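You operate a simulated robot arm through the tools that you are given. There is no shell and no other tool.

Carry out the task below with a simulated two-armed robot. There is one attempt and no reset: what you move stays moved.

TASK
Take the green bottle and put it on top of the small purple spool. Take the teal peg on the bench top by the spinner and put it away on the mat beside the round plate. Take the yellow ring tube from the bench top by the spinner and leave it on top of the red block there. Count the purple pucks on the right half of the blue bench, then put as many of the corner pads from the right half of the blue bench on the upper shelf of the store cabinet. Put the 26 blue pack from the right half of the blue bench in the blue tray there and the 29 blue pack on the left half of the blue bench. Lift the wide clear hood open. Any order will do. Set down upright: green bottle.

Only the result counts: the job must be done as asked and must still hold three seconds after the hand-in. Knocking over, shifting, dropping, spilling or breaking anything else fails it.

THE ROBOT
Two 7-joint arms with three-finger grippers on one trunk, on a base that moves. Base frame: it is fixed to the floor where the robot stands at the start and does not move with it; the origin is under the middle of the robot, x ahead of it, y to its left, z up. Units: m, rad, N and s.
The left shoulder is at the start at [0.07, 0.146, 1.088], the right one opposite. With the tool pointing down near the work surface each hand reaches from about 0.3 to 0.68 m from the robot's upright axis, wherever it stands, measured 20 degrees to its own side. Places, roughly: blue pack [8, 1.75, 0.75]; blue tray (25x38x6 cm) [8.1, 1.2, 0.8]; corner pad (5x5x4 cm) [7.6, 2, 0.8]; green bottle [2.75, 2.5, 0.75]; left half of the blue bench [7.3, 2.6, 0.8]; mat beside the round plate [1.3, -0.3, 0.8]; purple puck (5x5x3 cm) [7.9, 1.4, 0.8]; purple puck (6x6x5 cm) [7.6, 1.7, 0.8]; red block (4x4x4 cm) [2.7, 2.4, 0.8]; small purple spool (7x7x7 cm) [2.6, 2.4, 0.8]; teal peg (4x4x6 cm) [2.6, 2.7, 0.8]; upper shelf of the store cabinet [8.7, 0.5, 1.1]; wide clear hood [-3.3, 6.6, 1]; yellow ring tube (3x3x6 cm) [2.6, 2.5, 0.8]. Payload 2.2 kg a hand.
The TCP of each hand is the grasp point between the finger pads, 0.028 m short of the fingertips. In the tool frame z runs along the fingers and y along their closing line. The gripper opens to 0.102 m; its body begins 0.071 m behind the TCP.
Orientation is that of the tool frame in the base frame, as [roll, pitch, yaw] about the fixed x, y, z axes, in that order (R = Rz(yaw) Ry(pitch) Rx(roll)). With the fingers straight down and closing along the base's y, the tool's x points along the base's -x, its y along +y and its z along -z.

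THE INTERFACE
- The arms move only by the tool drive_tool. It takes "left_increments", "right_increments" or both (then of equal length, played together; a hand with none holds still); each is a list that holds one entry, the list of rows, each a list of 7 numbers: the shift along the base's x, y, z in m, then the turn, a rotation vector about the base's x, y, z in rad, then the finger opening in m, from 0 to 0.102. In form: [[[dx, dy, dz, ax, ay, az, fingers], ...]]. A call has 1 to 20 rows; each row shifts and turns the commanded pose from where the row before left it. A row lasts 0.2 s, in which the tool goes at most 0.05 m and 0.15 rad; a call with a longer step from one row to the next is refused whole, and so is a gripper value outside its range. A pose out of reach is approached as far as the arm can. The call stops where the force on the tool passes 40 N (or 10 N more than at its start, if that is more) or the arm is blocked; 0.2 s more then pass. Each finger travels about 0.2035 m/s and halts on what it meets, pressing with about 38 N; the grip force reading is that of the motor and also rises with nothing between the fingers. The clock runs only during rows and for 0.2 s after the last one: add rows that do not move to give the fingers time. It gives the time, the measured TCP pose, the force on the tool (base axes), the opening and the grip force at its end, in the units of the frame above (readings bear some noise), with the torque about the TCP (base axes, N m) and any sound that the robot's microphone picked up, and new pictures: "show" is both (left out), scene, wrist or none (wrist: the cameras of the hands that moved).
- Cameras (640 x 400 px; columns grow to the right, rows downward): "scene" is now at [0.1397, -0.0089, 1.3164]; the picture's right is [-0.13, -0.99, 0.00], its down [-0.63, 0.08, -0.77] and it looks along [0.77, -0.10, -0.63] (base axes); focal length 274 px, centre (320, 200). "left" rides on the left gripper at [0.072, 0.038, -0.086] in its tool frame; the picture's right is [-0.46, 0.89, 0.00], its down [-0.60, -0.32, -0.73] and it looks along [-0.65, -0.34, 0.68] (tool axes); focal length 256 px, centre (320, 200). "right" rides on the right gripper at [0.069, 0.044, -0.086] in its tool frame; the picture's right is [-0.53, 0.85, 0.00], its down [-0.58, -0.36, -0.73] and it looks along [-0.62, -0.39, 0.68] (tool axes); focal length 256 px, centre (320, 200).
- lift_body(by): slides the trunk up (or, below 0, down) by that many m; the arms and the scene camera ride with it, the base frame stays. It gives what a move gives, with no picture.
- roll_base(legs): drives the robot by 1 to 6 legs, each [ahead, left, turn to the left] in m, m and rad, along the robot's own axes; the way and the turn of a leg run together, so that a leg with both is an arc; at most 1.5 m and 3.142 rad a leg. The arms and the cameras ride along, it lands a little off, and it stops where it bumps. It gives what a move gives, and a new picture of the scene camera.
- turn_head(pan, tilt): turns the head with the scene camera to pan (to the left, within 1.501 rad either way) and tilt (down, from -0.506 to 1.204), counted from straight ahead of the robot. It gives what a move gives, and a new picture of the scene camera.
- measure_at(camera, pixels): for up to 12 pixels [column, row] of the newest picture of that camera ("zoom" is the newest enlarged one), the place [x, y, z] in the base frame of the surface seen there, good to about 0.003 m, but the place of the scene camera against the robot may be out by one fixed shift of up to 0.012 m in any direction. No time passes.
- zoom(camera, box): a new picture of the part [left, top, right, bottom] of that camera's present view, enlarged. No time passes.
- finish_job(): hands the job in; it is judged then, once.

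Open the grippers and draw the arms clear of the work before you hand the job in, unless the task says otherwise.

The tools are called after ">>>" by a JSON object that holds its "method" and its "body". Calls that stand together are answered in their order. drive_tool: Moves the arms, as the interface text tells. Its arguments: {"type":"object","properties":{"left_increments":{"type":"array","items":{"type":"array","items":{"type":"array","items":{"type":"number"}}}},"right_increments":{"type":"array","items":{"type":"array","items":{"type":"array","items":{"type":"number"}}}},"show":{"type":"string","enum":["both","scene","wrist","none"]}},"required":[]} The other tools are called the same way: lift_body (by) moves the trunk up or down; roll_base (legs) drives the base; turn_head (pan, tilt) turns the head that bears the scene camera; measure_at (camera, pixels) gives the place of the surface under pixels of a picture; zoom (camera, box) takes an enlarged picture of a part of a camera's view; finish_job () hands the job in.

At the start:

```text
clock: 0.0
left_tcp_pos: [0.5561, 0.1819, 0.9801]
left_orientation: [3.141, -0.001, -3.14]
left_ft_force: [0.5, 0.6, 0.5]
left_wrist_torque: [0.01, 0.02, -0.03]
left_grip_width: 0.1021
left_gripper_force: 0.1
right_tcp_pos: [0.5143, -0.2511, 1.0155]
right_orientation: [-3.141, 0.001, 3.141]
right_ft_force: [0.0, 0.3, 0.9]
right_wrist_torque: [0.02, -0.01, -0.02]
right_grip_width: 0.1018
right_gripper_force: 0.1
trunk travel left (down, up): [-0.625, 0.315]
robot x, y, heading: [-0.0023, -0.0001, -0.006]
head pan, tilt (commanded): [-0.127, 0.688]
```

scene: 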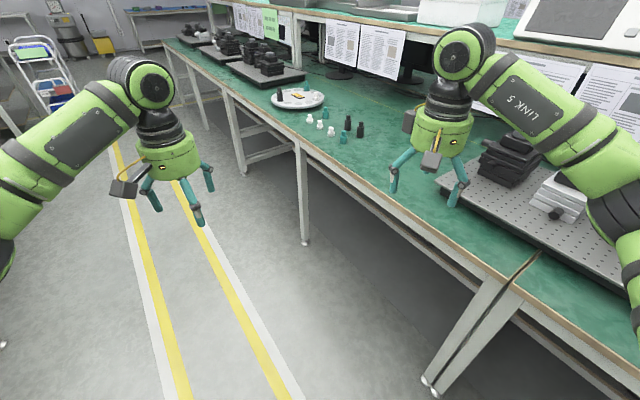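
right: 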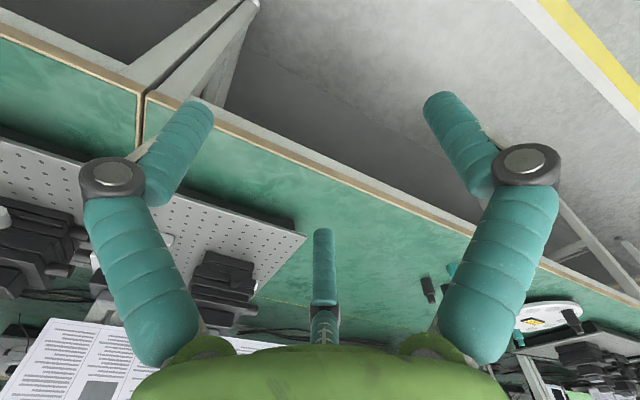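
left: 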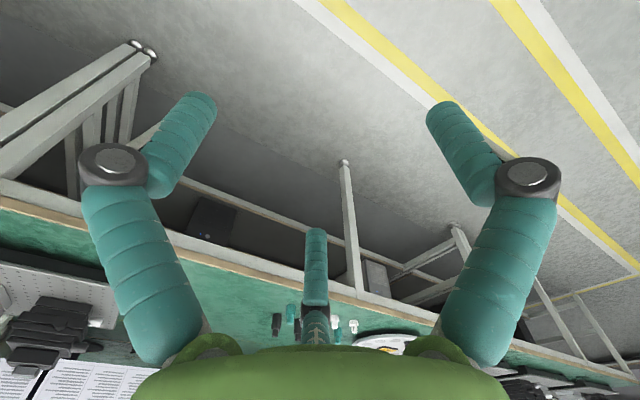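

The scene shows a green bench ahead-right with a round plate at about (298,98) and small pegs near (330,125). I'll look closer at that area and look around with the head first.

>>> {"method": "zoom", "body": {"camera": "scene", "box": [240, 70, 400, 170]}}

>>> {"method": "measure_at", "body": {"camera": "scene", "pixels": [[298, 98], [309, 120], [320, 126], [331, 132], [343, 140], [348, 124], [360, 132], [380, 165], [300, 150], [240, 90]]}}

```text
4.00 times, centred on (320, 120) of scene
```

zoom: 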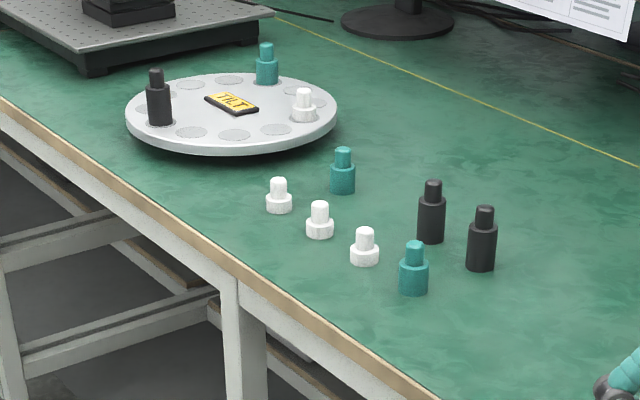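

```text
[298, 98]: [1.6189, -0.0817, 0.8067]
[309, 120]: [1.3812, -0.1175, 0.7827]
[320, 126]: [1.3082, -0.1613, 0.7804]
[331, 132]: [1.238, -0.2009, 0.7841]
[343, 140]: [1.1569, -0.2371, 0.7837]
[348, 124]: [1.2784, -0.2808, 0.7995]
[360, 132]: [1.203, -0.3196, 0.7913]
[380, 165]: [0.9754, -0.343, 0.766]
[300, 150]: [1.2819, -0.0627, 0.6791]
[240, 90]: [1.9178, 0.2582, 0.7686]
```

The round plate (TILT) sits at about (1.6,-0.08) with pegs in front of it; no separate mat is evident yet. I'll turn the head left toward the spinner area at (2.7,2.5).

>>> {"method": "turn_head", "body": {"pan": 0.75, "tilt": 0.3}}

```text
clock: 1.2
left_tcp_pos: [0.556, 0.1816, 0.9815]
left_orientation: [-3.141, 0.001, -3.14]
left_ft_force: [0.2, 0.2, 0.8]
left_wrist_torque: [0.02, 0.01, -0.02]
left_grip_width: 0.1021
left_gripper_force: 0.0
right_tcp_pos: [0.5129, -0.2523, 1.0162]
right_orientation: [3.14, 0.0, 3.14]
right_ft_force: [0.1, 0.8, 0.4]
right_wrist_torque: [-0.01, -0.01, -0.02]
right_grip_width: 0.1019
right_gripper_force: 0.1
trunk travel left (down, up): [-0.625, 0.315]
robot x, y, heading: [0.0034, -0.0005, -0.002]
head pan, tilt (commanded): [0.75, 0.3]
```

scene: 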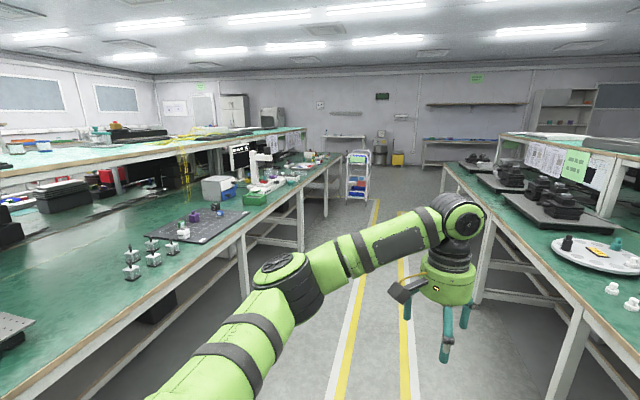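

Two benches run along x with an aisle between. I zoom on the left bench where the spool, spinner and items should be around (200,220) and (260,160).

>>> {"method": "zoom", "body": {"camera": "scene", "box": [60, 180, 260, 305]}}

>>> {"method": "measure_at", "body": {"camera": "scene", "pixels": [[132, 255], [152, 250], [184, 235], [194, 217], [220, 212], [215, 190], [262, 165], [300, 240], [240, 300], [378, 200], [405, 215], [450, 165]]}}

>>> {"method": "zoom", "body": {"camera": "scene", "box": [180, 120, 380, 245]}}

```text
3.20 times, centred on (160, 242) of scene
```

zoom: 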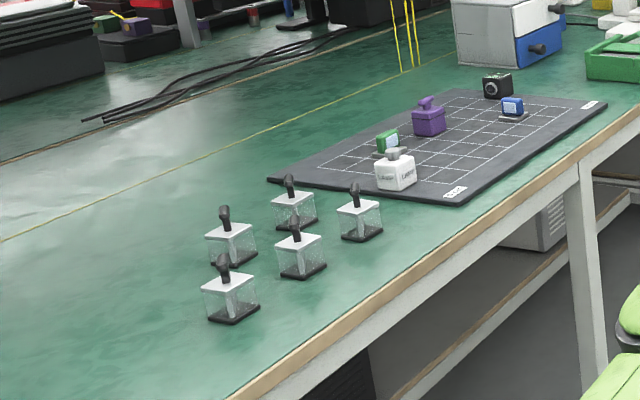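

```text
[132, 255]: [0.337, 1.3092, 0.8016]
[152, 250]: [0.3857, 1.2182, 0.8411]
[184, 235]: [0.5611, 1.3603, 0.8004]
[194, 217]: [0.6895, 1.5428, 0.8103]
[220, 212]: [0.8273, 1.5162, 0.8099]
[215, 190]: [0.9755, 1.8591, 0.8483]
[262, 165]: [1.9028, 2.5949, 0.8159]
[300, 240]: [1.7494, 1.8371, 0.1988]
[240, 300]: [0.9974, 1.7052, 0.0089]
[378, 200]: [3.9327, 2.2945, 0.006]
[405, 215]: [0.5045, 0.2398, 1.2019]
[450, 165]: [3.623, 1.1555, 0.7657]
```

```text
3.20 times, centred on (280, 182) of scene
```

zoom: 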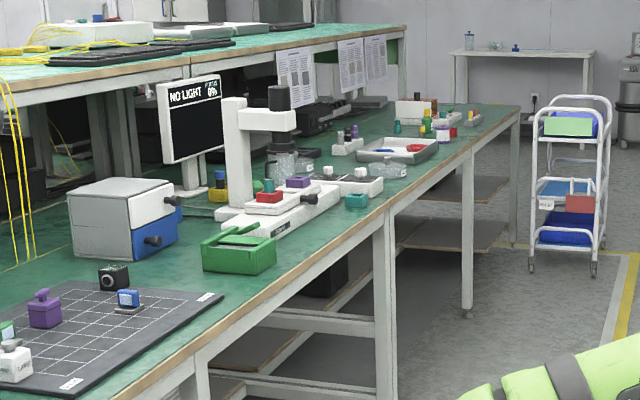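

The benches run diagonally. The items for the spinner are likely near the far end of the left bench, around scene pixel (320,160). I zoom in there and measure.

>>> {"method": "zoom", "body": {"camera": "scene", "box": [280, 140, 344, 180]}}

>>> {"method": "measure_at", "body": {"camera": "scene", "pixels": [[284, 166], [304, 166], [312, 160], [318, 161], [328, 157], [300, 175], [292, 178], [316, 152], [305, 160], [322, 160], [335, 155], [272, 175]]}}

```text
10.00 times, centred on (312, 160) of scene
```

zoom: 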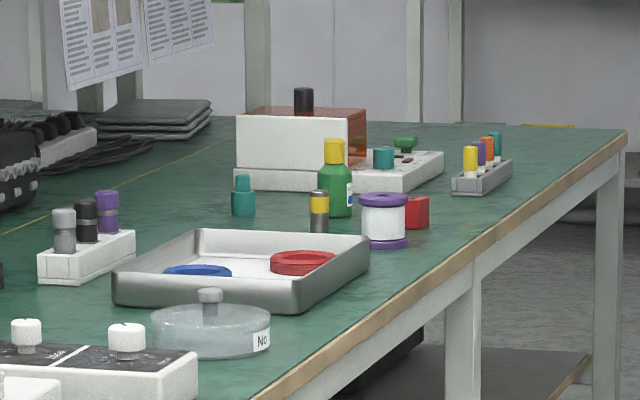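

```text
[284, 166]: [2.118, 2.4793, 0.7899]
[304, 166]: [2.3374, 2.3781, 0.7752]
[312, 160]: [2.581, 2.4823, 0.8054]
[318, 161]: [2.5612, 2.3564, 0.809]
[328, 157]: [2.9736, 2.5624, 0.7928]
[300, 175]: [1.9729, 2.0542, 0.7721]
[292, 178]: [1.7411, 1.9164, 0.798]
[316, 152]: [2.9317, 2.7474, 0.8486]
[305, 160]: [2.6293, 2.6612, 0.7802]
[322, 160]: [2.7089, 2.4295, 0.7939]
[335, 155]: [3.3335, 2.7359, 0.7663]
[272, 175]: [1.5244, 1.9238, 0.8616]
```

Now I can identify spool, bottle, yellow-ring tube, teal peg and red block. I'll measure bench edges and aisle geometry before driving.

>>> {"method": "measure_at", "body": {"camera": "scene", "pixels": [[150, 358], [200, 293], [240, 235], [280, 202], [310, 179], [330, 165], [342, 158], [470, 200], [500, 245], [560, 320], [590, 360], [445, 168]]}}

>>> {"method": "zoom", "body": {"camera": "scene", "box": [320, 80, 480, 180]}}

```text
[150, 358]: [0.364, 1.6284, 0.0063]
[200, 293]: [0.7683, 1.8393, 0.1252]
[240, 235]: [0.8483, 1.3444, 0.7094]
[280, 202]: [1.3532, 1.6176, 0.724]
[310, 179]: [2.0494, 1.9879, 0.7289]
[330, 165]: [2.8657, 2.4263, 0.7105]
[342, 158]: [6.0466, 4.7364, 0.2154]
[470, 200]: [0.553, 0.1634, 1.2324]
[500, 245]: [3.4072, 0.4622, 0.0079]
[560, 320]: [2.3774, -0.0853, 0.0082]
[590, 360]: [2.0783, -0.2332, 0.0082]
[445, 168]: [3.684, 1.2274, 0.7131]
```

```text
4.00 times, centred on (400, 130) of scene
```

zoom: 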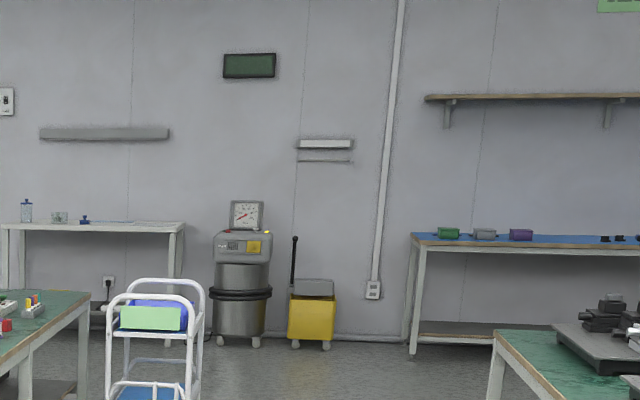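

Left bench front edge runs along about 28° (edge through (0.85,1.34) to (2.87,2.43)), aisle ~1.44 m wide. I tuck both arms slightly before driving.

>>> {"method": "drive_tool", "body": {"left_increments": [[[-0.04, 0.005, 0.02, 0, 0, 0, 0.1], [-0.04, 0.005, 0.02, 0, 0, 0, 0.1], [-0.04, 0.005, 0.02, 0, 0, 0, 0.1], [-0.04, 0.0, 0.02, 0, 0, 0, 0.1]]], "right_increments": [[[-0.03, 0.005, 0.015, 0, 0, 0, 0.1], [-0.03, 0.005, 0.015, 0, 0, 0, 0.1], [-0.03, 0.005, 0.015, 0, 0, 0, 0.1], [-0.03, 0.0, 0.0, 0, 0, 0, 0.1]]], "show": "scene"}}

```text
clock: 2.2
left_tcp_pos: [0.3911, 0.1962, 1.0611]
left_orientation: [3.141, 0.003, 3.141]
left_ft_force: [-0.8, 0.4, -0.2]
left_wrist_torque: [0.02, -0.05, 0.01]
left_grip_width: 0.1002
left_gripper_force: 0.0
right_tcp_pos: [0.3913, -0.2372, 1.0625]
right_orientation: [-3.14, 0.004, -3.141]
right_ft_force: [-0.8, -0.3, 0.0]
right_wrist_torque: [-0.01, -0.05, 0.0]
right_grip_width: 0.1001
right_gripper_force: 0.2
trunk travel left (down, up): [-0.625, 0.315]
robot x, y, heading: [-0.003, -0.0005, 0.001]
head pan, tilt (commanded): [0.75, 0.3]
```

scene: 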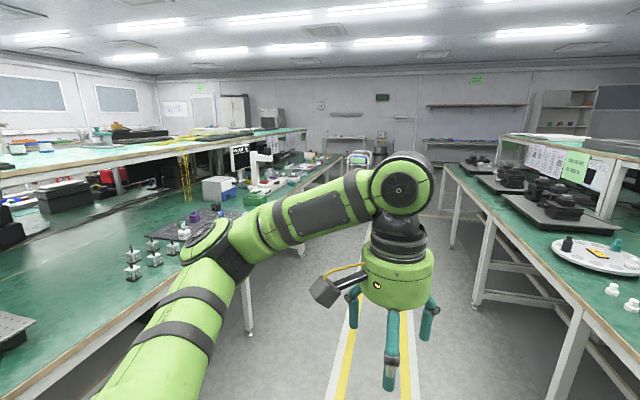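

Arms are tucked (TCP ~0.39 m ahead). I turn along the aisle (0.49 rad) and drive up it toward the spinner section, then turn to face the left bench.

>>> {"method": "roll_base", "body": {"legs": [[0, 0, 0.492], [1.2, 0, 0], [1.2, 0, 0], [0.9, 0, 0]]}}

```text
clock: 19.7
left_tcp_pos: [3.1479, 1.9529, 1.0614]
left_orientation: [-3.141, 0.001, -2.639]
left_ft_force: [0.4, -0.8, 0.8]
left_wrist_torque: [0.02, -0.01, -0.01]
left_grip_width: 0.0998
left_gripper_force: 0.0
right_tcp_pos: [3.3559, 1.5722, 1.0611]
right_orientation: [-3.141, 0.001, -2.636]
right_ft_force: [-0.4, 0.3, 0.5]
right_wrist_torque: [-0.02, -0.03, 0.03]
right_grip_width: 0.1002
right_gripper_force: 0.1
trunk travel left (down, up): [-0.625, 0.315]
robot x, y, heading: [2.8988, 1.5874, 0.506]
head pan, tilt (commanded): [0.75, 0.3]
```

scene: 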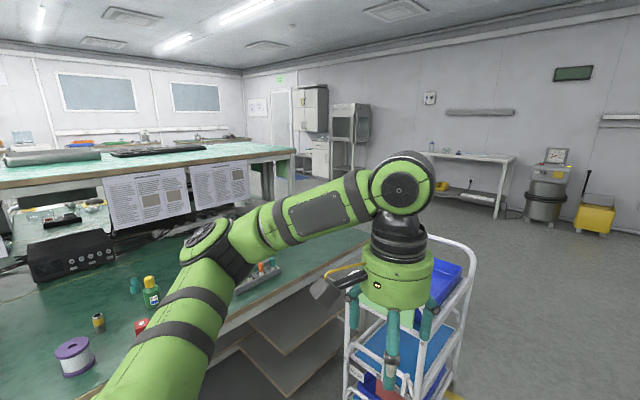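

The robot is at (2.90,1.59), heading 0.51; the white cart is close ahead at (410,320). I measure the cart's nearest points and the bench items before turning.

>>> {"method": "measure_at", "body": {"camera": "scene", "pixels": [[440, 245], [350, 300], [470, 250], [435, 360], [352, 375], [440, 275], [73, 345], [152, 285], [98, 320], [140, 325], [134, 280], [265, 275]]}}

>>> {"method": "zoom", "body": {"camera": "scene", "box": [0, 240, 256, 400]}}

```text
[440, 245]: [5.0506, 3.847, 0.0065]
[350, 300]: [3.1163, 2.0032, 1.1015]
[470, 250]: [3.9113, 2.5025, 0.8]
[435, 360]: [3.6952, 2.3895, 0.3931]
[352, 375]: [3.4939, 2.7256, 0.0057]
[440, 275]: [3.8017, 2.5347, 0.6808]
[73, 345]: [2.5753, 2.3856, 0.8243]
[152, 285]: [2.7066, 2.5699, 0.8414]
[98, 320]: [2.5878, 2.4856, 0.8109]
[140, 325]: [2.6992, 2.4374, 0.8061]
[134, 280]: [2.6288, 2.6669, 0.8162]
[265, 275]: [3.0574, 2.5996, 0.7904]
```

```text
2.50 times, centred on (128, 320) of scene
```

zoom: 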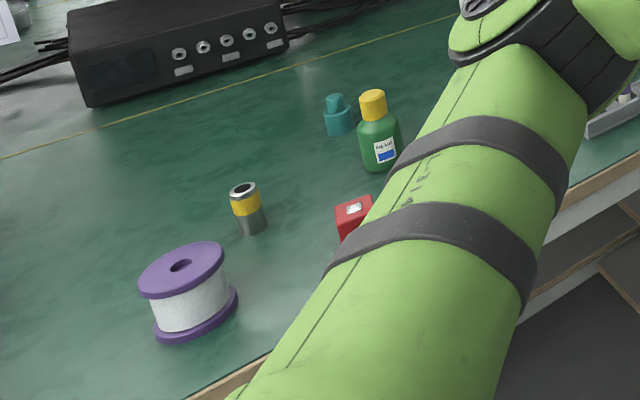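

Cart is 1.1 m away and clear. I turn left to face the bench squarely, shift right, and approach to about 0.4 m from the edge.

>>> {"method": "roll_base", "body": {"legs": [[0, 0, 1.555], [0.3, -0.13, 0]]}}

>>> {"method": "turn_head", "body": {"pan": 0.0, "tilt": 0.9}}

```text
clock: 25.7
left_tcp_pos: [2.5083, 2.1718, 1.0615]
left_orientation: [-3.141, -0.001, -1.08]
left_ft_force: [-0.3, -0.3, -0.1]
left_wrist_torque: [0.01, -0.01, -0.03]
left_grip_width: 0.1001
left_gripper_force: 0.1
right_tcp_pos: [2.8907, 2.376, 1.0613]
right_orientation: [3.14, 0.001, -1.079]
right_ft_force: [-0.2, -0.4, 0.2]
right_wrist_torque: [0.0, 0.0, -0.04]
right_grip_width: 0.1002
right_gripper_force: 0.1
trunk travel left (down, up): [-0.625, 0.315]
robot x, y, heading: [2.869, 1.9144, 2.065]
head pan, tilt (commanded): [0.75, 0.3]
```

scene: 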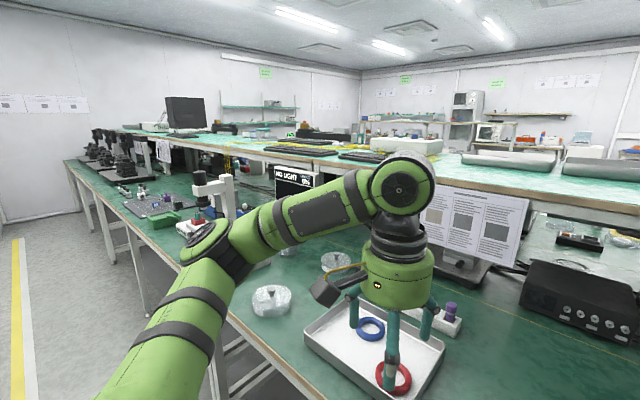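

```text
clock: 26.8
left_tcp_pos: [2.5066, 2.1708, 1.0611]
left_orientation: [-3.142, 0.001, -1.078]
left_ft_force: [-0.4, 0.7, 0.2]
left_wrist_torque: [0.0, 0.0, -0.01]
left_grip_width: 0.1
left_gripper_force: 0.1
right_tcp_pos: [2.8893, 2.3752, 1.0606]
right_orientation: [-3.14, 0.002, -1.078]
right_ft_force: [-0.1, -0.5, -0.6]
right_wrist_torque: [-0.03, -0.01, 0.01]
right_grip_width: 0.0997
right_gripper_force: 0.1
trunk travel left (down, up): [-0.625, 0.315]
robot x, y, heading: [2.8744, 1.9119, 2.059]
head pan, tilt (commanded): [0.0, 0.901]
```

scene: 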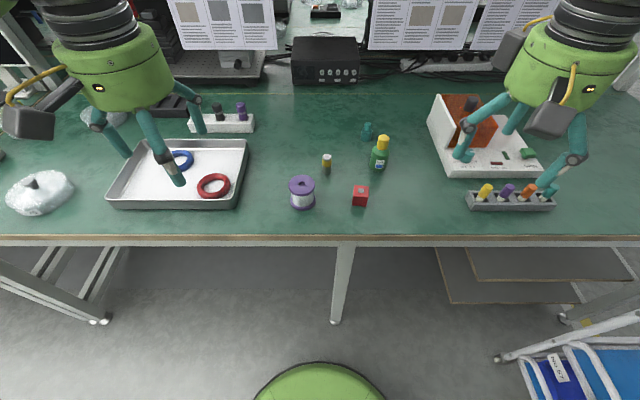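

Great overview: spool (302,192), red block (361,195), tube (326,162), bottle (381,152), teal peg (368,131). I measure everything plus the robot base front (320,365), bench edge and leg.

>>> {"method": "measure_at", "body": {"camera": "scene", "pixels": [[302, 182], [361, 190], [326, 157], [383, 138], [368, 126], [320, 366], [320, 236], [338, 310], [320, 200], [381, 163], [300, 205], [368, 137]]}}

>>> {"method": "zoom", "body": {"camera": "scene", "box": [270, 115, 430, 215]}}

```text
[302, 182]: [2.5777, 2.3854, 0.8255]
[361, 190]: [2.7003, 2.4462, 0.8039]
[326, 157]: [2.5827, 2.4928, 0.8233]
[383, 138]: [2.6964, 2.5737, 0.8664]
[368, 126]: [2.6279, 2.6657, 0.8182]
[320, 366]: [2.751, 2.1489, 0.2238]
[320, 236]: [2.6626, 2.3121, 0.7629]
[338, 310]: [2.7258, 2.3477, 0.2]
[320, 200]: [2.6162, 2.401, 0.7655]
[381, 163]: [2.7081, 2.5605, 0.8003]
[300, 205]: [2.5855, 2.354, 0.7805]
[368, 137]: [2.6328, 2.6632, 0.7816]
```

```text
4.00 times, centred on (350, 165) of scene
```

zoom: 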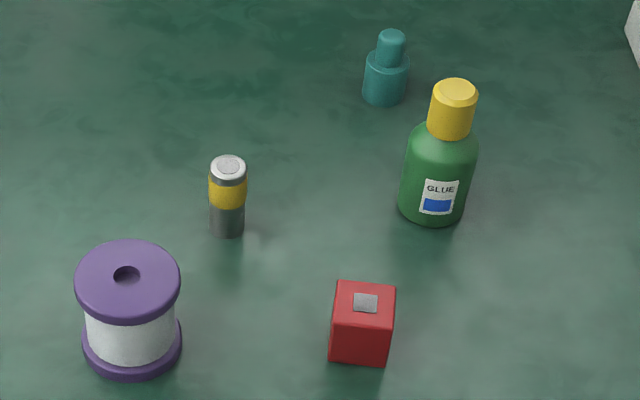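

Base front is 0.265 m ahead of its axis and the bench leg 0.45 m ahead, so I can advance 0.13 m safely to bring the teal peg in reach.

>>> {"method": "roll_base", "body": {"legs": [[0.13, 0, 0]]}}

```text
clock: 28.1
left_tcp_pos: [2.4473, 2.284, 1.062]
left_orientation: [3.141, 0.001, -1.079]
left_ft_force: [0.1, 0.1, -0.5]
left_wrist_torque: [0.03, -0.02, 0.04]
left_grip_width: 0.0999
left_gripper_force: 0.2
right_tcp_pos: [2.8295, 2.487, 1.0612]
right_orientation: [3.141, -0.001, -1.079]
right_ft_force: [0.4, 0.4, 0.3]
right_wrist_torque: [-0.01, -0.02, 0.0]
right_grip_width: 0.1001
right_gripper_force: 0.1
trunk travel left (down, up): [-0.625, 0.315]
robot x, y, heading: [2.804, 2.0265, 2.062]
head pan, tilt (commanded): [0.0, 0.901]
```

scene: 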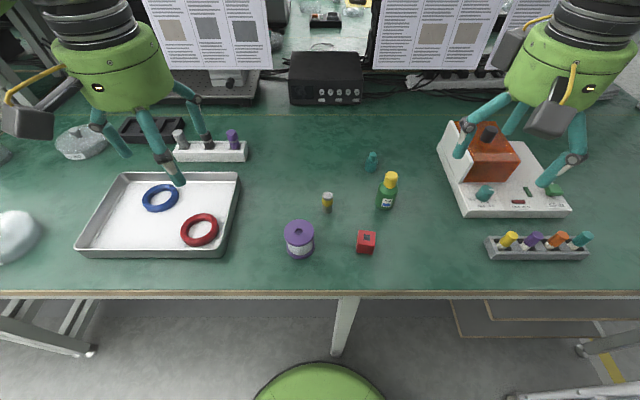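

Items now at spool (299,238), block (366,242), tube (328,202), bottle (387,190), peg (370,161). I measure them again and move the right hand over the bottle area at a safe height to use its wrist camera.

>>> {"method": "measure_at", "body": {"camera": "scene", "pixels": [[299, 228], [367, 236], [328, 195], [391, 175], [372, 156], [386, 203], [386, 188], [320, 294], [340, 340]]}}

>>> {"method": "drive_tool", "body": {"right_increments": [[[-0.036, 0.02, -0.02, 0, 0, 0, 0.1], [-0.036, 0.02, -0.02, 0, 0, 0, 0.1], [-0.036, 0.02, -0.02, 0, 0, 0, 0.1]]], "show": "both"}}

```text
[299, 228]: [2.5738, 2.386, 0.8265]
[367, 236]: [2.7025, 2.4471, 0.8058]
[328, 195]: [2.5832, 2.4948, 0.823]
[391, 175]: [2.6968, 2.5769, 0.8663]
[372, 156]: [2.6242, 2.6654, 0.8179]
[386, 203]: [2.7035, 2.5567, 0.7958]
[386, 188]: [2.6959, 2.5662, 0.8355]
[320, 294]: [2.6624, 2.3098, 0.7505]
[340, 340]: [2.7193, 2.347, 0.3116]
```

```text
clock: 28.9
left_tcp_pos: [2.4455, 2.2857, 1.0608]
left_orientation: [-3.141, -0.002, -1.079]
left_ft_force: [-0.3, 0.4, 0.1]
left_wrist_torque: [-0.01, -0.03, -0.06]
left_grip_width: 0.0999
left_gripper_force: 0.0
right_tcp_pos: [2.7202, 2.5488, 1.0004]
right_orientation: [-3.141, 0.0, -1.078]
right_ft_force: [-0.8, 0.0, -0.1]
right_wrist_torque: [-0.02, -0.04, -0.01]
right_grip_width: 0.0997
right_gripper_force: 0.1
trunk travel left (down, up): [-0.625, 0.315]
robot x, y, heading: [2.8029, 2.0264, 2.061]
head pan, tilt (commanded): [0.0, 0.901]
```

scene: 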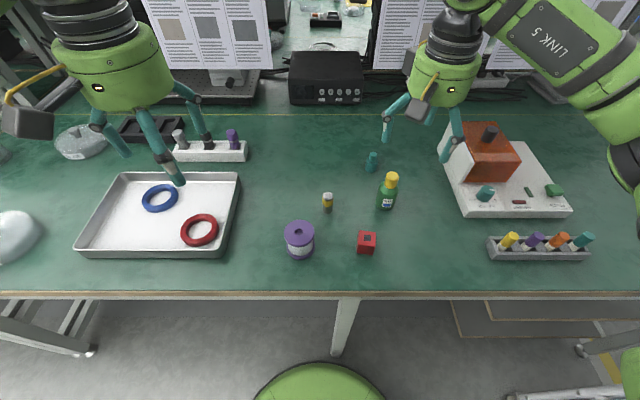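
right: 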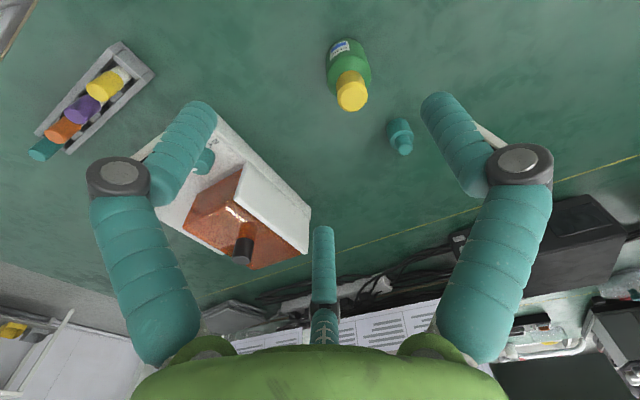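

The wrist view shows the bottle (350,80), peg (400,135) and three fingers. I measure finger tips and the objects in the right wrist camera to learn the finger layout and true positions.

>>> {"method": "measure_at", "body": {"camera": "right", "pixels": [[198, 108], [440, 102], [323, 232], [118, 175], [520, 165], [352, 95], [345, 62], [404, 146], [400, 128], [362, 75]]}}

>>> {"method": "measure_at", "body": {"camera": "scene", "pixels": [[386, 140], [456, 145], [435, 122], [391, 176]]}}

```text
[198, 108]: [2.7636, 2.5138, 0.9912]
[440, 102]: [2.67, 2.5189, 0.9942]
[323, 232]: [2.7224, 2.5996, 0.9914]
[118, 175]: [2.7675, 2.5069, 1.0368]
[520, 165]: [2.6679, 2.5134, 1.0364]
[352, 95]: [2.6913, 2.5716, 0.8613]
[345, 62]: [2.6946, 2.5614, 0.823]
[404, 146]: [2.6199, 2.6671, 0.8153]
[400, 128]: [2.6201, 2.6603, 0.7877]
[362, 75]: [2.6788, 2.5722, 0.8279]
```

```text
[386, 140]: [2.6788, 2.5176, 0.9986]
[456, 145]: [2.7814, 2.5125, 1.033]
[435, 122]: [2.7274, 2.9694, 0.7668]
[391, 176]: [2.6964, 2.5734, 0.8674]
```

The three fingers sit ~120° apart around the TCP and close radially. I zoom the wrist view on the bottle and peg for precise centres.

>>> {"method": "zoom", "body": {"camera": "right", "box": [310, 20, 430, 170]}}

```text
2.67 times, centred on (370, 95) of right
```

zoom: 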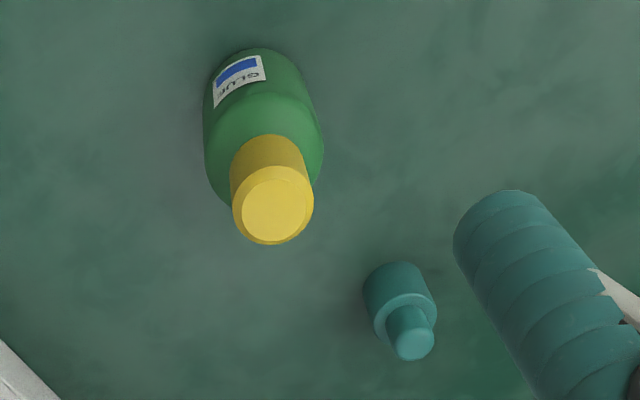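

I measure cap-top centre and rim points and the peg top in the zoomed picture.

>>> {"method": "measure_at", "body": {"camera": "zoom", "pixels": [[273, 208], [245, 208], [303, 208], [273, 180], [273, 236], [412, 345], [400, 270], [230, 130], [300, 110], [412, 335], [260, 55], [240, 75]]}}

```text
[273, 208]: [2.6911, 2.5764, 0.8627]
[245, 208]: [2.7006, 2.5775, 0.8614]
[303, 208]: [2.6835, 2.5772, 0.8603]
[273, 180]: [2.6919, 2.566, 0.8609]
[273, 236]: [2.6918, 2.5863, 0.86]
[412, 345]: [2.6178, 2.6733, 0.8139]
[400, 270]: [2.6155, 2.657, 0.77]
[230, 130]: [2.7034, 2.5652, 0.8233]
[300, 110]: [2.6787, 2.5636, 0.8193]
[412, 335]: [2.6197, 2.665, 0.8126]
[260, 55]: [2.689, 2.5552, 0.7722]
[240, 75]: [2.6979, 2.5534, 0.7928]
```

Bottle axis ≈ (2.692, 2.576), cap top 0.861, body radius ≈ 0.023. I move the right hand over it and descend halfway to verify alignment.

>>> {"method": "drive_tool", "body": {"right_increments": [[[-0.0282, 0.0272, -0.01, 0, 0, 0, 0.1], [0, 0, -0.04, 0, 0, 0, 0.1], [0, 0, -0.04, 0, 0, 0, 0.1], [0, 0, 0, 0, 0, 0, 0.1]]], "show": "wrist"}}

```text
clock: 29.9
left_tcp_pos: [2.4463, 2.2853, 1.0606]
left_orientation: [3.14, 0.0, -1.079]
left_ft_force: [-0.6, -0.2, -0.2]
left_wrist_torque: [-0.01, -0.01, -0.01]
left_grip_width: 0.1
left_gripper_force: 0.1
right_tcp_pos: [2.6945, 2.575, 0.9106]
right_orientation: [-3.14, 0.001, -1.079]
right_ft_force: [-0.9, 0.8, 0.4]
right_wrist_torque: [0.01, 0.0, -0.02]
right_grip_width: 0.0999
right_gripper_force: 0.1
trunk travel left (down, up): [-0.625, 0.315]
robot x, y, heading: [2.8068, 2.0307, 2.061]
head pan, tilt (commanded): [0.0, 0.901]
```

right: 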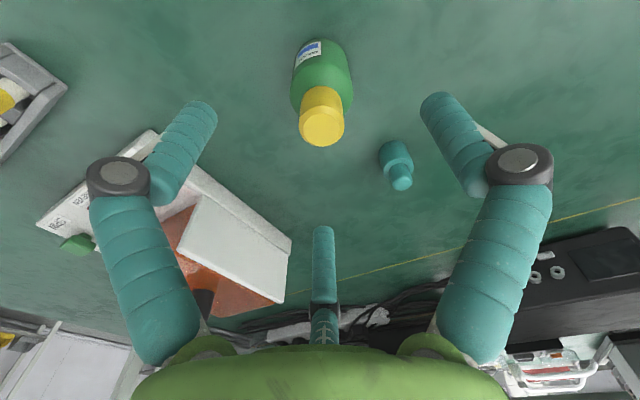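

Cap appears centred at (322,125). I re-measure its top to correct the alignment.

>>> {"method": "measure_at", "body": {"camera": "right", "pixels": [[322, 125], [308, 125], [337, 125], [322, 113], [322, 138], [402, 183]]}}

```text
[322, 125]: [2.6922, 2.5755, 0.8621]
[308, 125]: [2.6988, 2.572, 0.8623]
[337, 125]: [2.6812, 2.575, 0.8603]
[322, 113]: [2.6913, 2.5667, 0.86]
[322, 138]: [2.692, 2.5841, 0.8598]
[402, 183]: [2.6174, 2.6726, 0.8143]
```

Aligned within ~3 mm. I descend to TCP z≈0.805 and close on the bottle body.

>>> {"method": "drive_tool", "body": {"right_increments": [[[-0.002, 0, -0.035, 0, 0, 0, 0.1], [0, 0, -0.035, 0, 0, 0, 0.1], [0, 0, -0.034, 0, 0, 0, 0.1], [0, 0, 0, 0, 0, 0, 0.1], [0, 0, 0, 0, 0, 0, 0.03], [0, 0, 0, 0, 0, 0, 0.03], [0, 0, 0, 0, 0, 0, 0.03]]], "show": "both"}}

```text
clock: 31.5
left_tcp_pos: [2.4469, 2.2847, 1.0607]
left_orientation: [3.141, 0.0, -1.077]
left_ft_force: [-0.2, -0.4, 0.8]
left_wrist_torque: [0.02, -0.01, 0.02]
left_grip_width: 0.1001
left_gripper_force: 0.1
right_tcp_pos: [2.6899, 2.5762, 0.8084]
right_orientation: [3.141, 0.003, -1.079]
right_ft_force: [-1.0, 1.3, 4.3]
right_wrist_torque: [-0.05, -0.06, 0.02]
right_grip_width: 0.0444
right_gripper_force: 38.4
trunk travel left (down, up): [-0.625, 0.315]
robot x, y, heading: [2.8056, 2.029, 2.061]
head pan, tilt (commanded): [0.0, 0.901]
```

scene: 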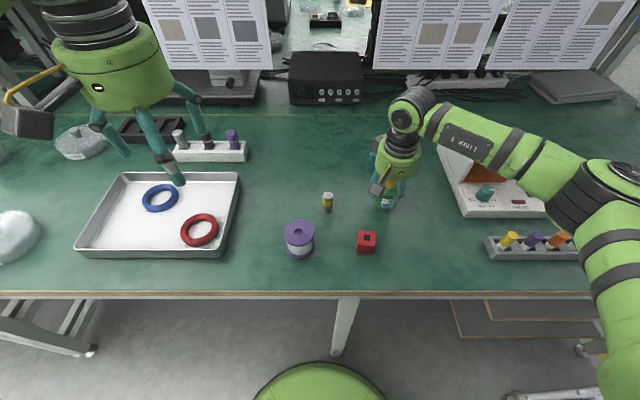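
right: 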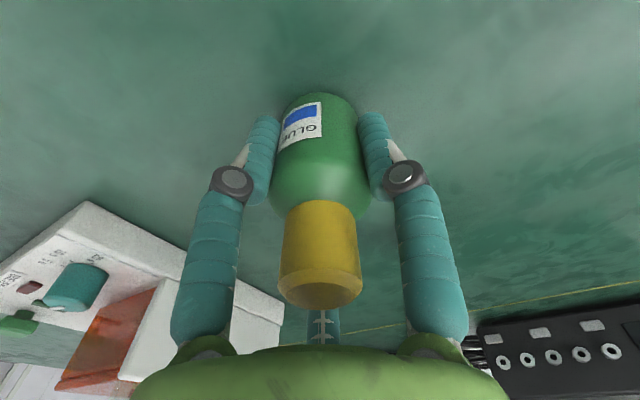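

Bottle gripped (width 0.044, 38 N). I lift it and measure the spool top via a scene zoom.

>>> {"method": "drive_tool", "body": {"right_increments": [[[0, 0, 0.03, 0, 0, 0, 0.03], [0, 0, 0.04, 0, 0, 0, 0.03], [0, 0, 0.04, 0, 0, 0, 0.03], [0, 0, 0.02, 0, 0, 0, 0.03]]], "show": "both"}}

>>> {"method": "zoom", "body": {"camera": "scene", "box": [270, 180, 398, 260]}}

```text
clock: 32.5
left_tcp_pos: [2.4465, 2.2849, 1.0607]
left_orientation: [-3.141, 0.0, -1.078]
left_ft_force: [-0.2, -0.5, -0.8]
left_wrist_torque: [0.0, -0.02, 0.0]
left_grip_width: 0.0999
left_gripper_force: 0.2
right_tcp_pos: [2.6908, 2.5752, 0.9363]
right_orientation: [3.141, 0.002, -1.079]
right_ft_force: [0.4, 0.6, -1.1]
right_wrist_torque: [0.0, -0.02, -0.01]
right_grip_width: 0.0446
right_gripper_force: 38.4
trunk travel left (down, up): [-0.625, 0.315]
robot x, y, heading: [2.8101, 2.0297, 2.061]
head pan, tilt (commanded): [0.0, 0.901]
```

scene: 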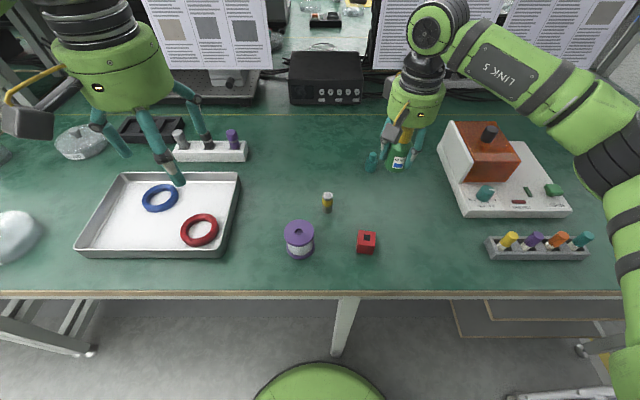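
right: 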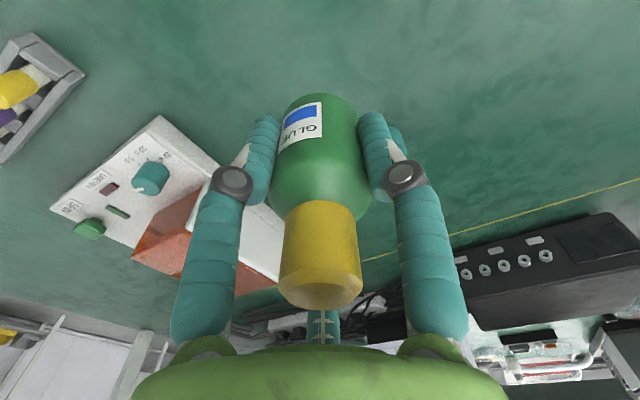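

```text
5.00 times, centred on (334, 220) of scene
```

zoom: 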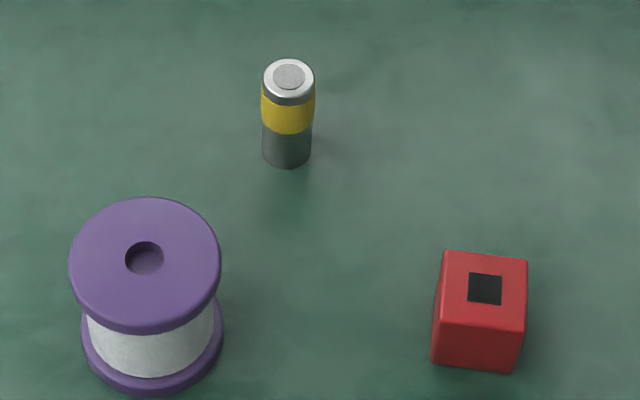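

Measuring the spool flange rim, tube top and red block top in the zoomed picture.

>>> {"method": "measure_at", "body": {"camera": "zoom", "pixels": [[74, 262], [217, 262], [146, 202], [146, 325], [175, 258], [115, 258], [289, 75], [444, 256], [525, 262], [522, 322], [437, 318], [484, 289]]}}

```text
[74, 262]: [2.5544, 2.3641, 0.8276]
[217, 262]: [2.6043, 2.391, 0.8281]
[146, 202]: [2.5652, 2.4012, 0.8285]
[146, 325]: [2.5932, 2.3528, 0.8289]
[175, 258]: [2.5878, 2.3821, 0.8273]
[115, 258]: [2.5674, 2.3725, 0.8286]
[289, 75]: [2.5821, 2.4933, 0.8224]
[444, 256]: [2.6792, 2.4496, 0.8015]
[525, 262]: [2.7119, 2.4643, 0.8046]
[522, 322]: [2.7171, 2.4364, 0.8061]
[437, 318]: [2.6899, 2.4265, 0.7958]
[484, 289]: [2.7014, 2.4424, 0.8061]
```

Spool flange centre by scene ≈ (2.579, 2.377, 0.828); with the ~4 mm scene offset it's ≈ (2.575, 2.378, 0.824). I carry the bottle over there and check with the wrist camera.

>>> {"method": "drive_tool", "body": {"right_increments": [[[-0.0232, -0.0394, 0, 0, 0, 0, 0.03], [-0.0232, -0.0394, 0, 0, 0, 0, 0.03], [-0.0232, -0.0394, 0, 0, 0, 0, 0.03], [-0.0232, -0.0394, 0, 0, 0, 0, 0.03], [-0.0232, -0.0394, 0, 0, 0, 0, 0.03], [0, 0, 0, 0, 0, 0, 0.03]]], "show": "both"}}

```text
clock: 33.9
left_tcp_pos: [2.4473, 2.2859, 1.0623]
left_orientation: [-3.141, -0.001, -1.077]
left_ft_force: [0.3, 0.2, -0.9]
left_wrist_torque: [-0.05, 0.02, 0.01]
left_grip_width: 0.0997
left_gripper_force: 0.1
right_tcp_pos: [2.5752, 2.3796, 0.9358]
right_orientation: [3.14, 0.001, -1.079]
right_ft_force: [0.4, -0.5, -1.4]
right_wrist_torque: [-0.01, -0.04, 0.02]
right_grip_width: 0.0445
right_gripper_force: 38.5
trunk travel left (down, up): [-0.625, 0.315]
robot x, y, heading: [2.8018, 2.0301, 2.06]
head pan, tilt (commanded): [0.0, 0.901]
```

scene: 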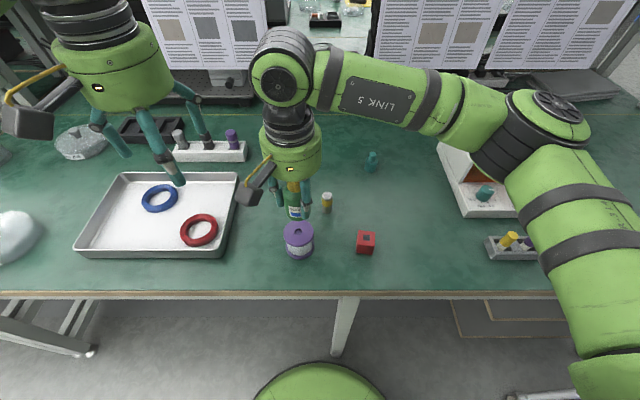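
right: 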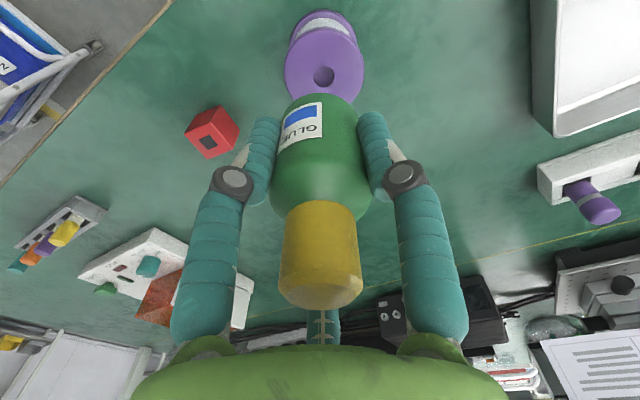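

Spool top is visible at (323,70) in the wrist view with its hole at (323,75). I measure rim points there.

>>> {"method": "measure_at", "body": {"camera": "right", "pixels": [[289, 70], [359, 70], [323, 75], [310, 75], [336, 75], [323, 90], [322, 48], [340, 85], [214, 133], [205, 125], [300, 60], [345, 55]]}}

>>> {"method": "zoom", "body": {"camera": "right", "box": [270, 0, 398, 110]}}

```text
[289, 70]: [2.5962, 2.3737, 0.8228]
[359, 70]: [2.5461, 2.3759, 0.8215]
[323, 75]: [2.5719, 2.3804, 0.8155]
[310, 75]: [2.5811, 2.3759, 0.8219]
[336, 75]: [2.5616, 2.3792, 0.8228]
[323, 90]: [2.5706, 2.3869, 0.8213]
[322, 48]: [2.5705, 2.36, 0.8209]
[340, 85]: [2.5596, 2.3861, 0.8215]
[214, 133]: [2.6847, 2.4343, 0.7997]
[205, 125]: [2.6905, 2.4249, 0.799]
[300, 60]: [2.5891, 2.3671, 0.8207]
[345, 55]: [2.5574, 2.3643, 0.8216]
```

```text
3.64 times, centred on (334, 55) of right
```

zoom: 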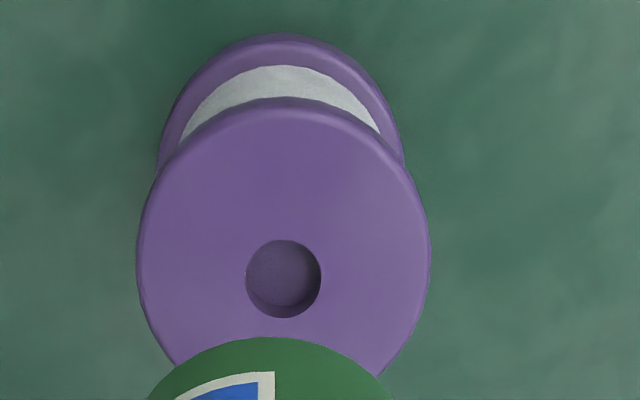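

I measure the hole rim and flange rim in this zoom for the exact spool axis.

>>> {"method": "measure_at", "body": {"camera": "zoom", "pixels": [[240, 279], [328, 279], [283, 234], [283, 324], [145, 262], [423, 262], [284, 106], [200, 200], [370, 200]]}}

```text
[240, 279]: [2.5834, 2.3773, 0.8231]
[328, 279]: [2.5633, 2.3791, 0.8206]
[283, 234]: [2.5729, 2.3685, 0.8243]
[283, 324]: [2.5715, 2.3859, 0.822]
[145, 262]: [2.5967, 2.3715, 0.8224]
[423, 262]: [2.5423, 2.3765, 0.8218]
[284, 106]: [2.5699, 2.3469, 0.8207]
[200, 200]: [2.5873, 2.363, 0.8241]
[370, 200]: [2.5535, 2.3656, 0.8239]
```

Spool axis ≈ (2.572, 2.3775), top 0.822. I shift by (-3,-2) mm and lower to just above contact (expected TCP z ≈ 0.869).

>>> {"method": "drive_tool", "body": {"right_increments": [[[-0.003, -0.002, -0.02, 0, 0, 0, 0.03], [0, 0, -0.025, 0, 0, 0, 0.03], [0, 0, -0.012, 0, 0, 0, 0.03], [0, 0, 0, 0, 0, 0, 0.03]]], "show": "both"}}

>>> {"method": "zoom", "body": {"camera": "right", "box": [240, 0, 400, 130]}}

```text
clock: 34.9
left_tcp_pos: [2.4466, 2.2843, 1.0613]
left_orientation: [3.141, 0.001, -1.077]
left_ft_force: [0.5, -0.6, -0.1]
left_wrist_torque: [0.03, -0.01, 0.0]
left_grip_width: 0.1002
left_gripper_force: 0.0
right_tcp_pos: [2.5729, 2.3775, 0.8799]
right_orientation: [3.141, 0.002, -1.079]
right_ft_force: [0.1, -0.1, -1.2]
right_wrist_torque: [0.0, 0.0, -0.02]
right_grip_width: 0.0443
right_gripper_force: 38.2
trunk travel left (down, up): [-0.625, 0.315]
robot x, y, heading: [2.8076, 2.0295, 2.06]
head pan, tilt (commanded): [0.0, 0.901]
```

scene: 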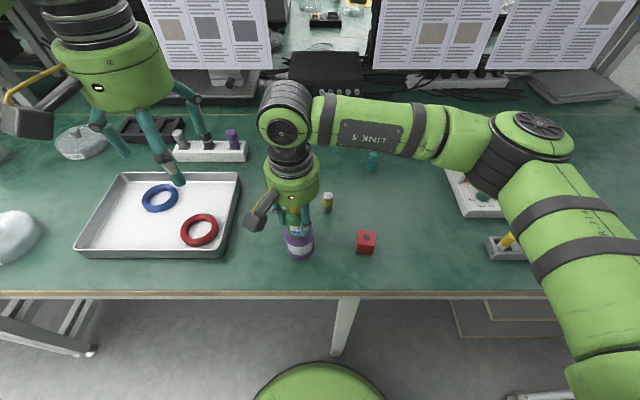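
right: 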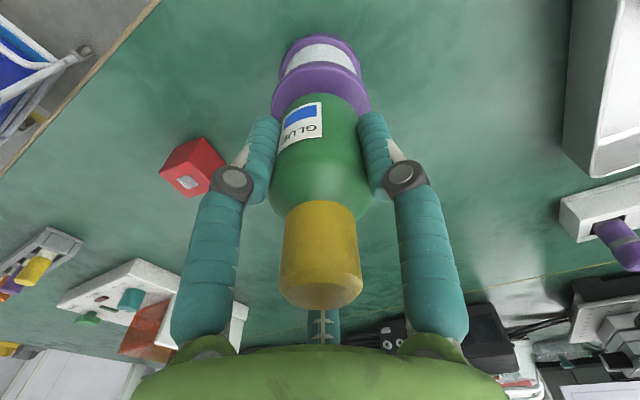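

```text
3.08 times, centred on (320, 65) of right
```

zoom: 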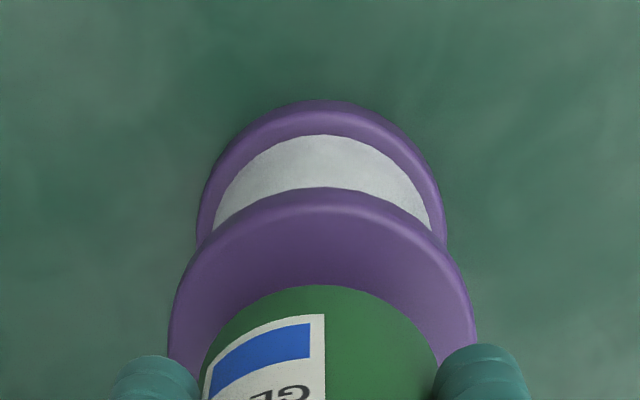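

The bottle is centred over the spool. I lower in small steps to find contact.

>>> {"method": "drive_tool", "body": {"right_increments": [[[0, 0, -0.004, 0, 0, 0, 0.03], [0, 0, -0.003, 0, 0, 0, 0.03], [0, 0, -0.002, 0, 0, 0, 0.03], [0, 0, 0, 0, 0, 0, 0.03]]], "show": "none"}}

```text
clock: 35.9
left_tcp_pos: [2.446, 2.2855, 1.0605]
left_orientation: [-3.141, 0.0, -1.08]
left_ft_force: [-0.5, 0.8, -0.1]
left_wrist_torque: [-0.04, -0.03, 0.0]
left_grip_width: 0.0998
left_gripper_force: 0.0
right_tcp_pos: [2.5731, 2.3768, 0.87]
right_orientation: [3.141, 0.003, -1.079]
right_ft_force: [-0.5, 0.7, -1.0]
right_wrist_torque: [0.0, 0.02, 0.02]
right_grip_width: 0.0442
right_gripper_force: 37.5
trunk travel left (down, up): [-0.625, 0.315]
robot x, y, heading: [2.8099, 2.0278, 2.063]
head pan, tilt (commanded): [0.0, 0.901]
```

No contact yet at z=0.870 (force unchanged). I continue in 2 mm steps.

>>> {"method": "drive_tool", "body": {"right_increments": [[[0, 0, -0.002, 0, 0, 0, 0.03], [0, 0, 0, 0, 0, 0, 0.03]]], "show": "none"}}

>>> {"method": "zoom", "body": {"camera": "scene", "box": [250, 190, 346, 265]}}

```text
clock: 36.5
left_tcp_pos: [2.4477, 2.2841, 1.0589]
left_orientation: [-3.14, 0.002, -1.079]
left_ft_force: [0.8, -0.5, -0.2]
left_wrist_torque: [0.02, 0.0, -0.01]
left_grip_width: 0.0999
left_gripper_force: 0.1
right_tcp_pos: [2.5718, 2.3765, 0.8698]
right_orientation: [3.141, 0.003, -1.078]
right_ft_force: [0.1, 0.7, 4.7]
right_wrist_torque: [0.04, -0.06, 0.03]
right_grip_width: 0.0444
right_gripper_force: 37.9
trunk travel left (down, up): [-0.625, 0.315]
robot x, y, heading: [2.8086, 2.032, 2.061]
head pan, tilt (commanded): [0.0, 0.901]
```

```text
5.33 times, centred on (298, 228) of scene
```

zoom: 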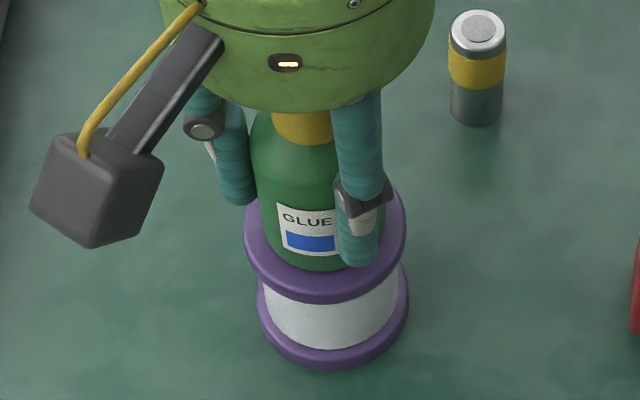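

Contact at 4.7 N: the bottle stands on the spool. I open the fingers gently and check before rising.

>>> {"method": "drive_tool", "body": {"right_increments": [[[0, 0, 0, 0, 0, 0, 0.05], [0, 0, 0, 0, 0, 0, 0.06], [0, 0, 0, 0, 0, 0, 0.075], [0, 0, 0, 0, 0, 0, 0.085]]], "show": "both"}}

```text
clock: 37.5
left_tcp_pos: [2.4479, 2.2856, 1.0603]
left_orientation: [3.141, -0.001, -1.079]
left_ft_force: [0.1, -0.6, -0.3]
left_wrist_torque: [-0.02, -0.03, 0.01]
left_grip_width: 0.1
left_gripper_force: 0.0
right_tcp_pos: [2.5732, 2.3768, 0.8687]
right_orientation: [3.14, 0.002, -1.079]
right_ft_force: [-0.3, 0.5, 0.0]
right_wrist_torque: [0.02, -0.03, 0.02]
right_grip_width: 0.0849
right_gripper_force: 0.0
trunk travel left (down, up): [-0.625, 0.315]
robot x, y, heading: [2.8053, 2.0324, 2.064]
head pan, tilt (commanded): [0.0, 0.901]
```

scene: 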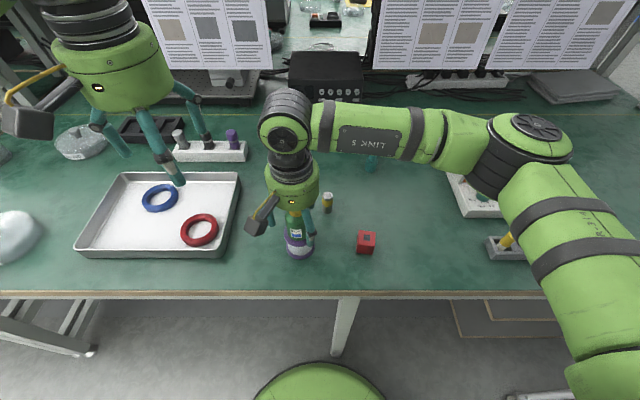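
right: 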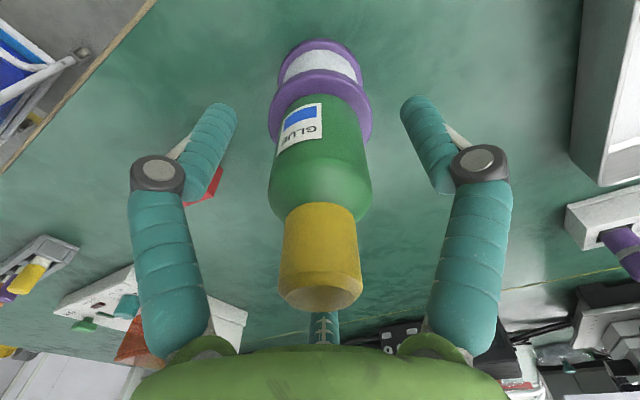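

The bottle stands freely on the spool. I raise the hand straight up past the cap.

>>> {"method": "drive_tool", "body": {"right_increments": [[[0, 0, 0.03, 0, 0, 0, 0.09], [0, 0, 0.04, 0, 0, 0, 0.095], [0, 0, 0.045, 0, 0, 0, 0.1], [0, 0, 0.045, 0, 0, 0, 0.1]]], "show": "both"}}

```text
clock: 38.5
left_tcp_pos: [2.4469, 2.2844, 1.0607]
left_orientation: [-3.14, 0.002, -1.079]
left_ft_force: [0.7, 0.2, -0.5]
left_wrist_torque: [0.0, 0.03, -0.01]
left_grip_width: 0.0999
left_gripper_force: 0.1
right_tcp_pos: [2.5721, 2.3748, 1.0299]
right_orientation: [3.14, 0.002, -1.078]
right_ft_force: [0.3, -0.3, -0.4]
right_wrist_torque: [0.02, 0.01, 0.04]
right_grip_width: 0.1002
right_gripper_force: 0.0
trunk travel left (down, up): [-0.625, 0.315]
robot x, y, heading: [2.8031, 2.0248, 2.063]
head pan, tilt (commanded): [0.0, 0.901]
```

scene: 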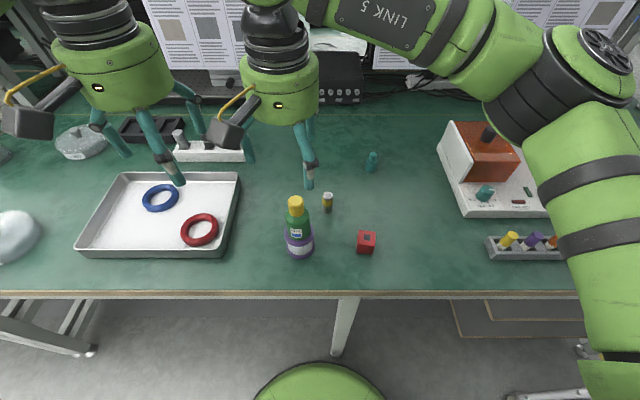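
right: 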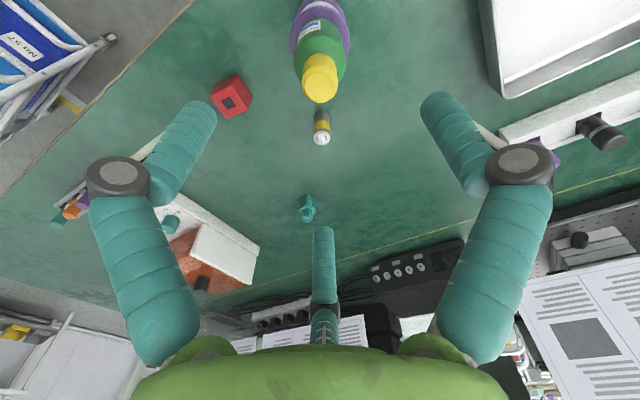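

The bottle is upright on the spool. Next the yellow-ring tube: I measure its top at (321,138), the red block top (232,98) and peg from the wrist camera.

>>> {"method": "measure_at", "body": {"camera": "right", "pixels": [[321, 137], [321, 120], [232, 100], [305, 210], [230, 78], [245, 100], [216, 97], [320, 80]]}}

>>> {"method": "zoom", "body": {"camera": "right", "box": [200, 60, 360, 160]}}

```text
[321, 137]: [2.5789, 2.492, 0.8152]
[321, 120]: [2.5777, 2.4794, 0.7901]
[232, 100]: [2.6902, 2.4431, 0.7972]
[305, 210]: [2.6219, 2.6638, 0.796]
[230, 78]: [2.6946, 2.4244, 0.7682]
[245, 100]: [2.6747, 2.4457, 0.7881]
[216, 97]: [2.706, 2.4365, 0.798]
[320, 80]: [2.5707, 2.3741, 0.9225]
```

```text
4.00 times, centred on (280, 110) of right
```

zoom: 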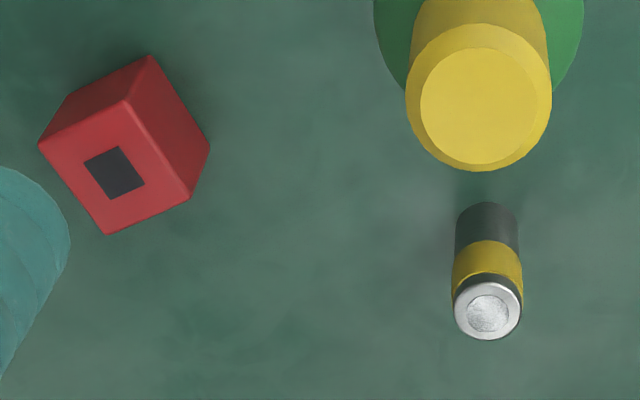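

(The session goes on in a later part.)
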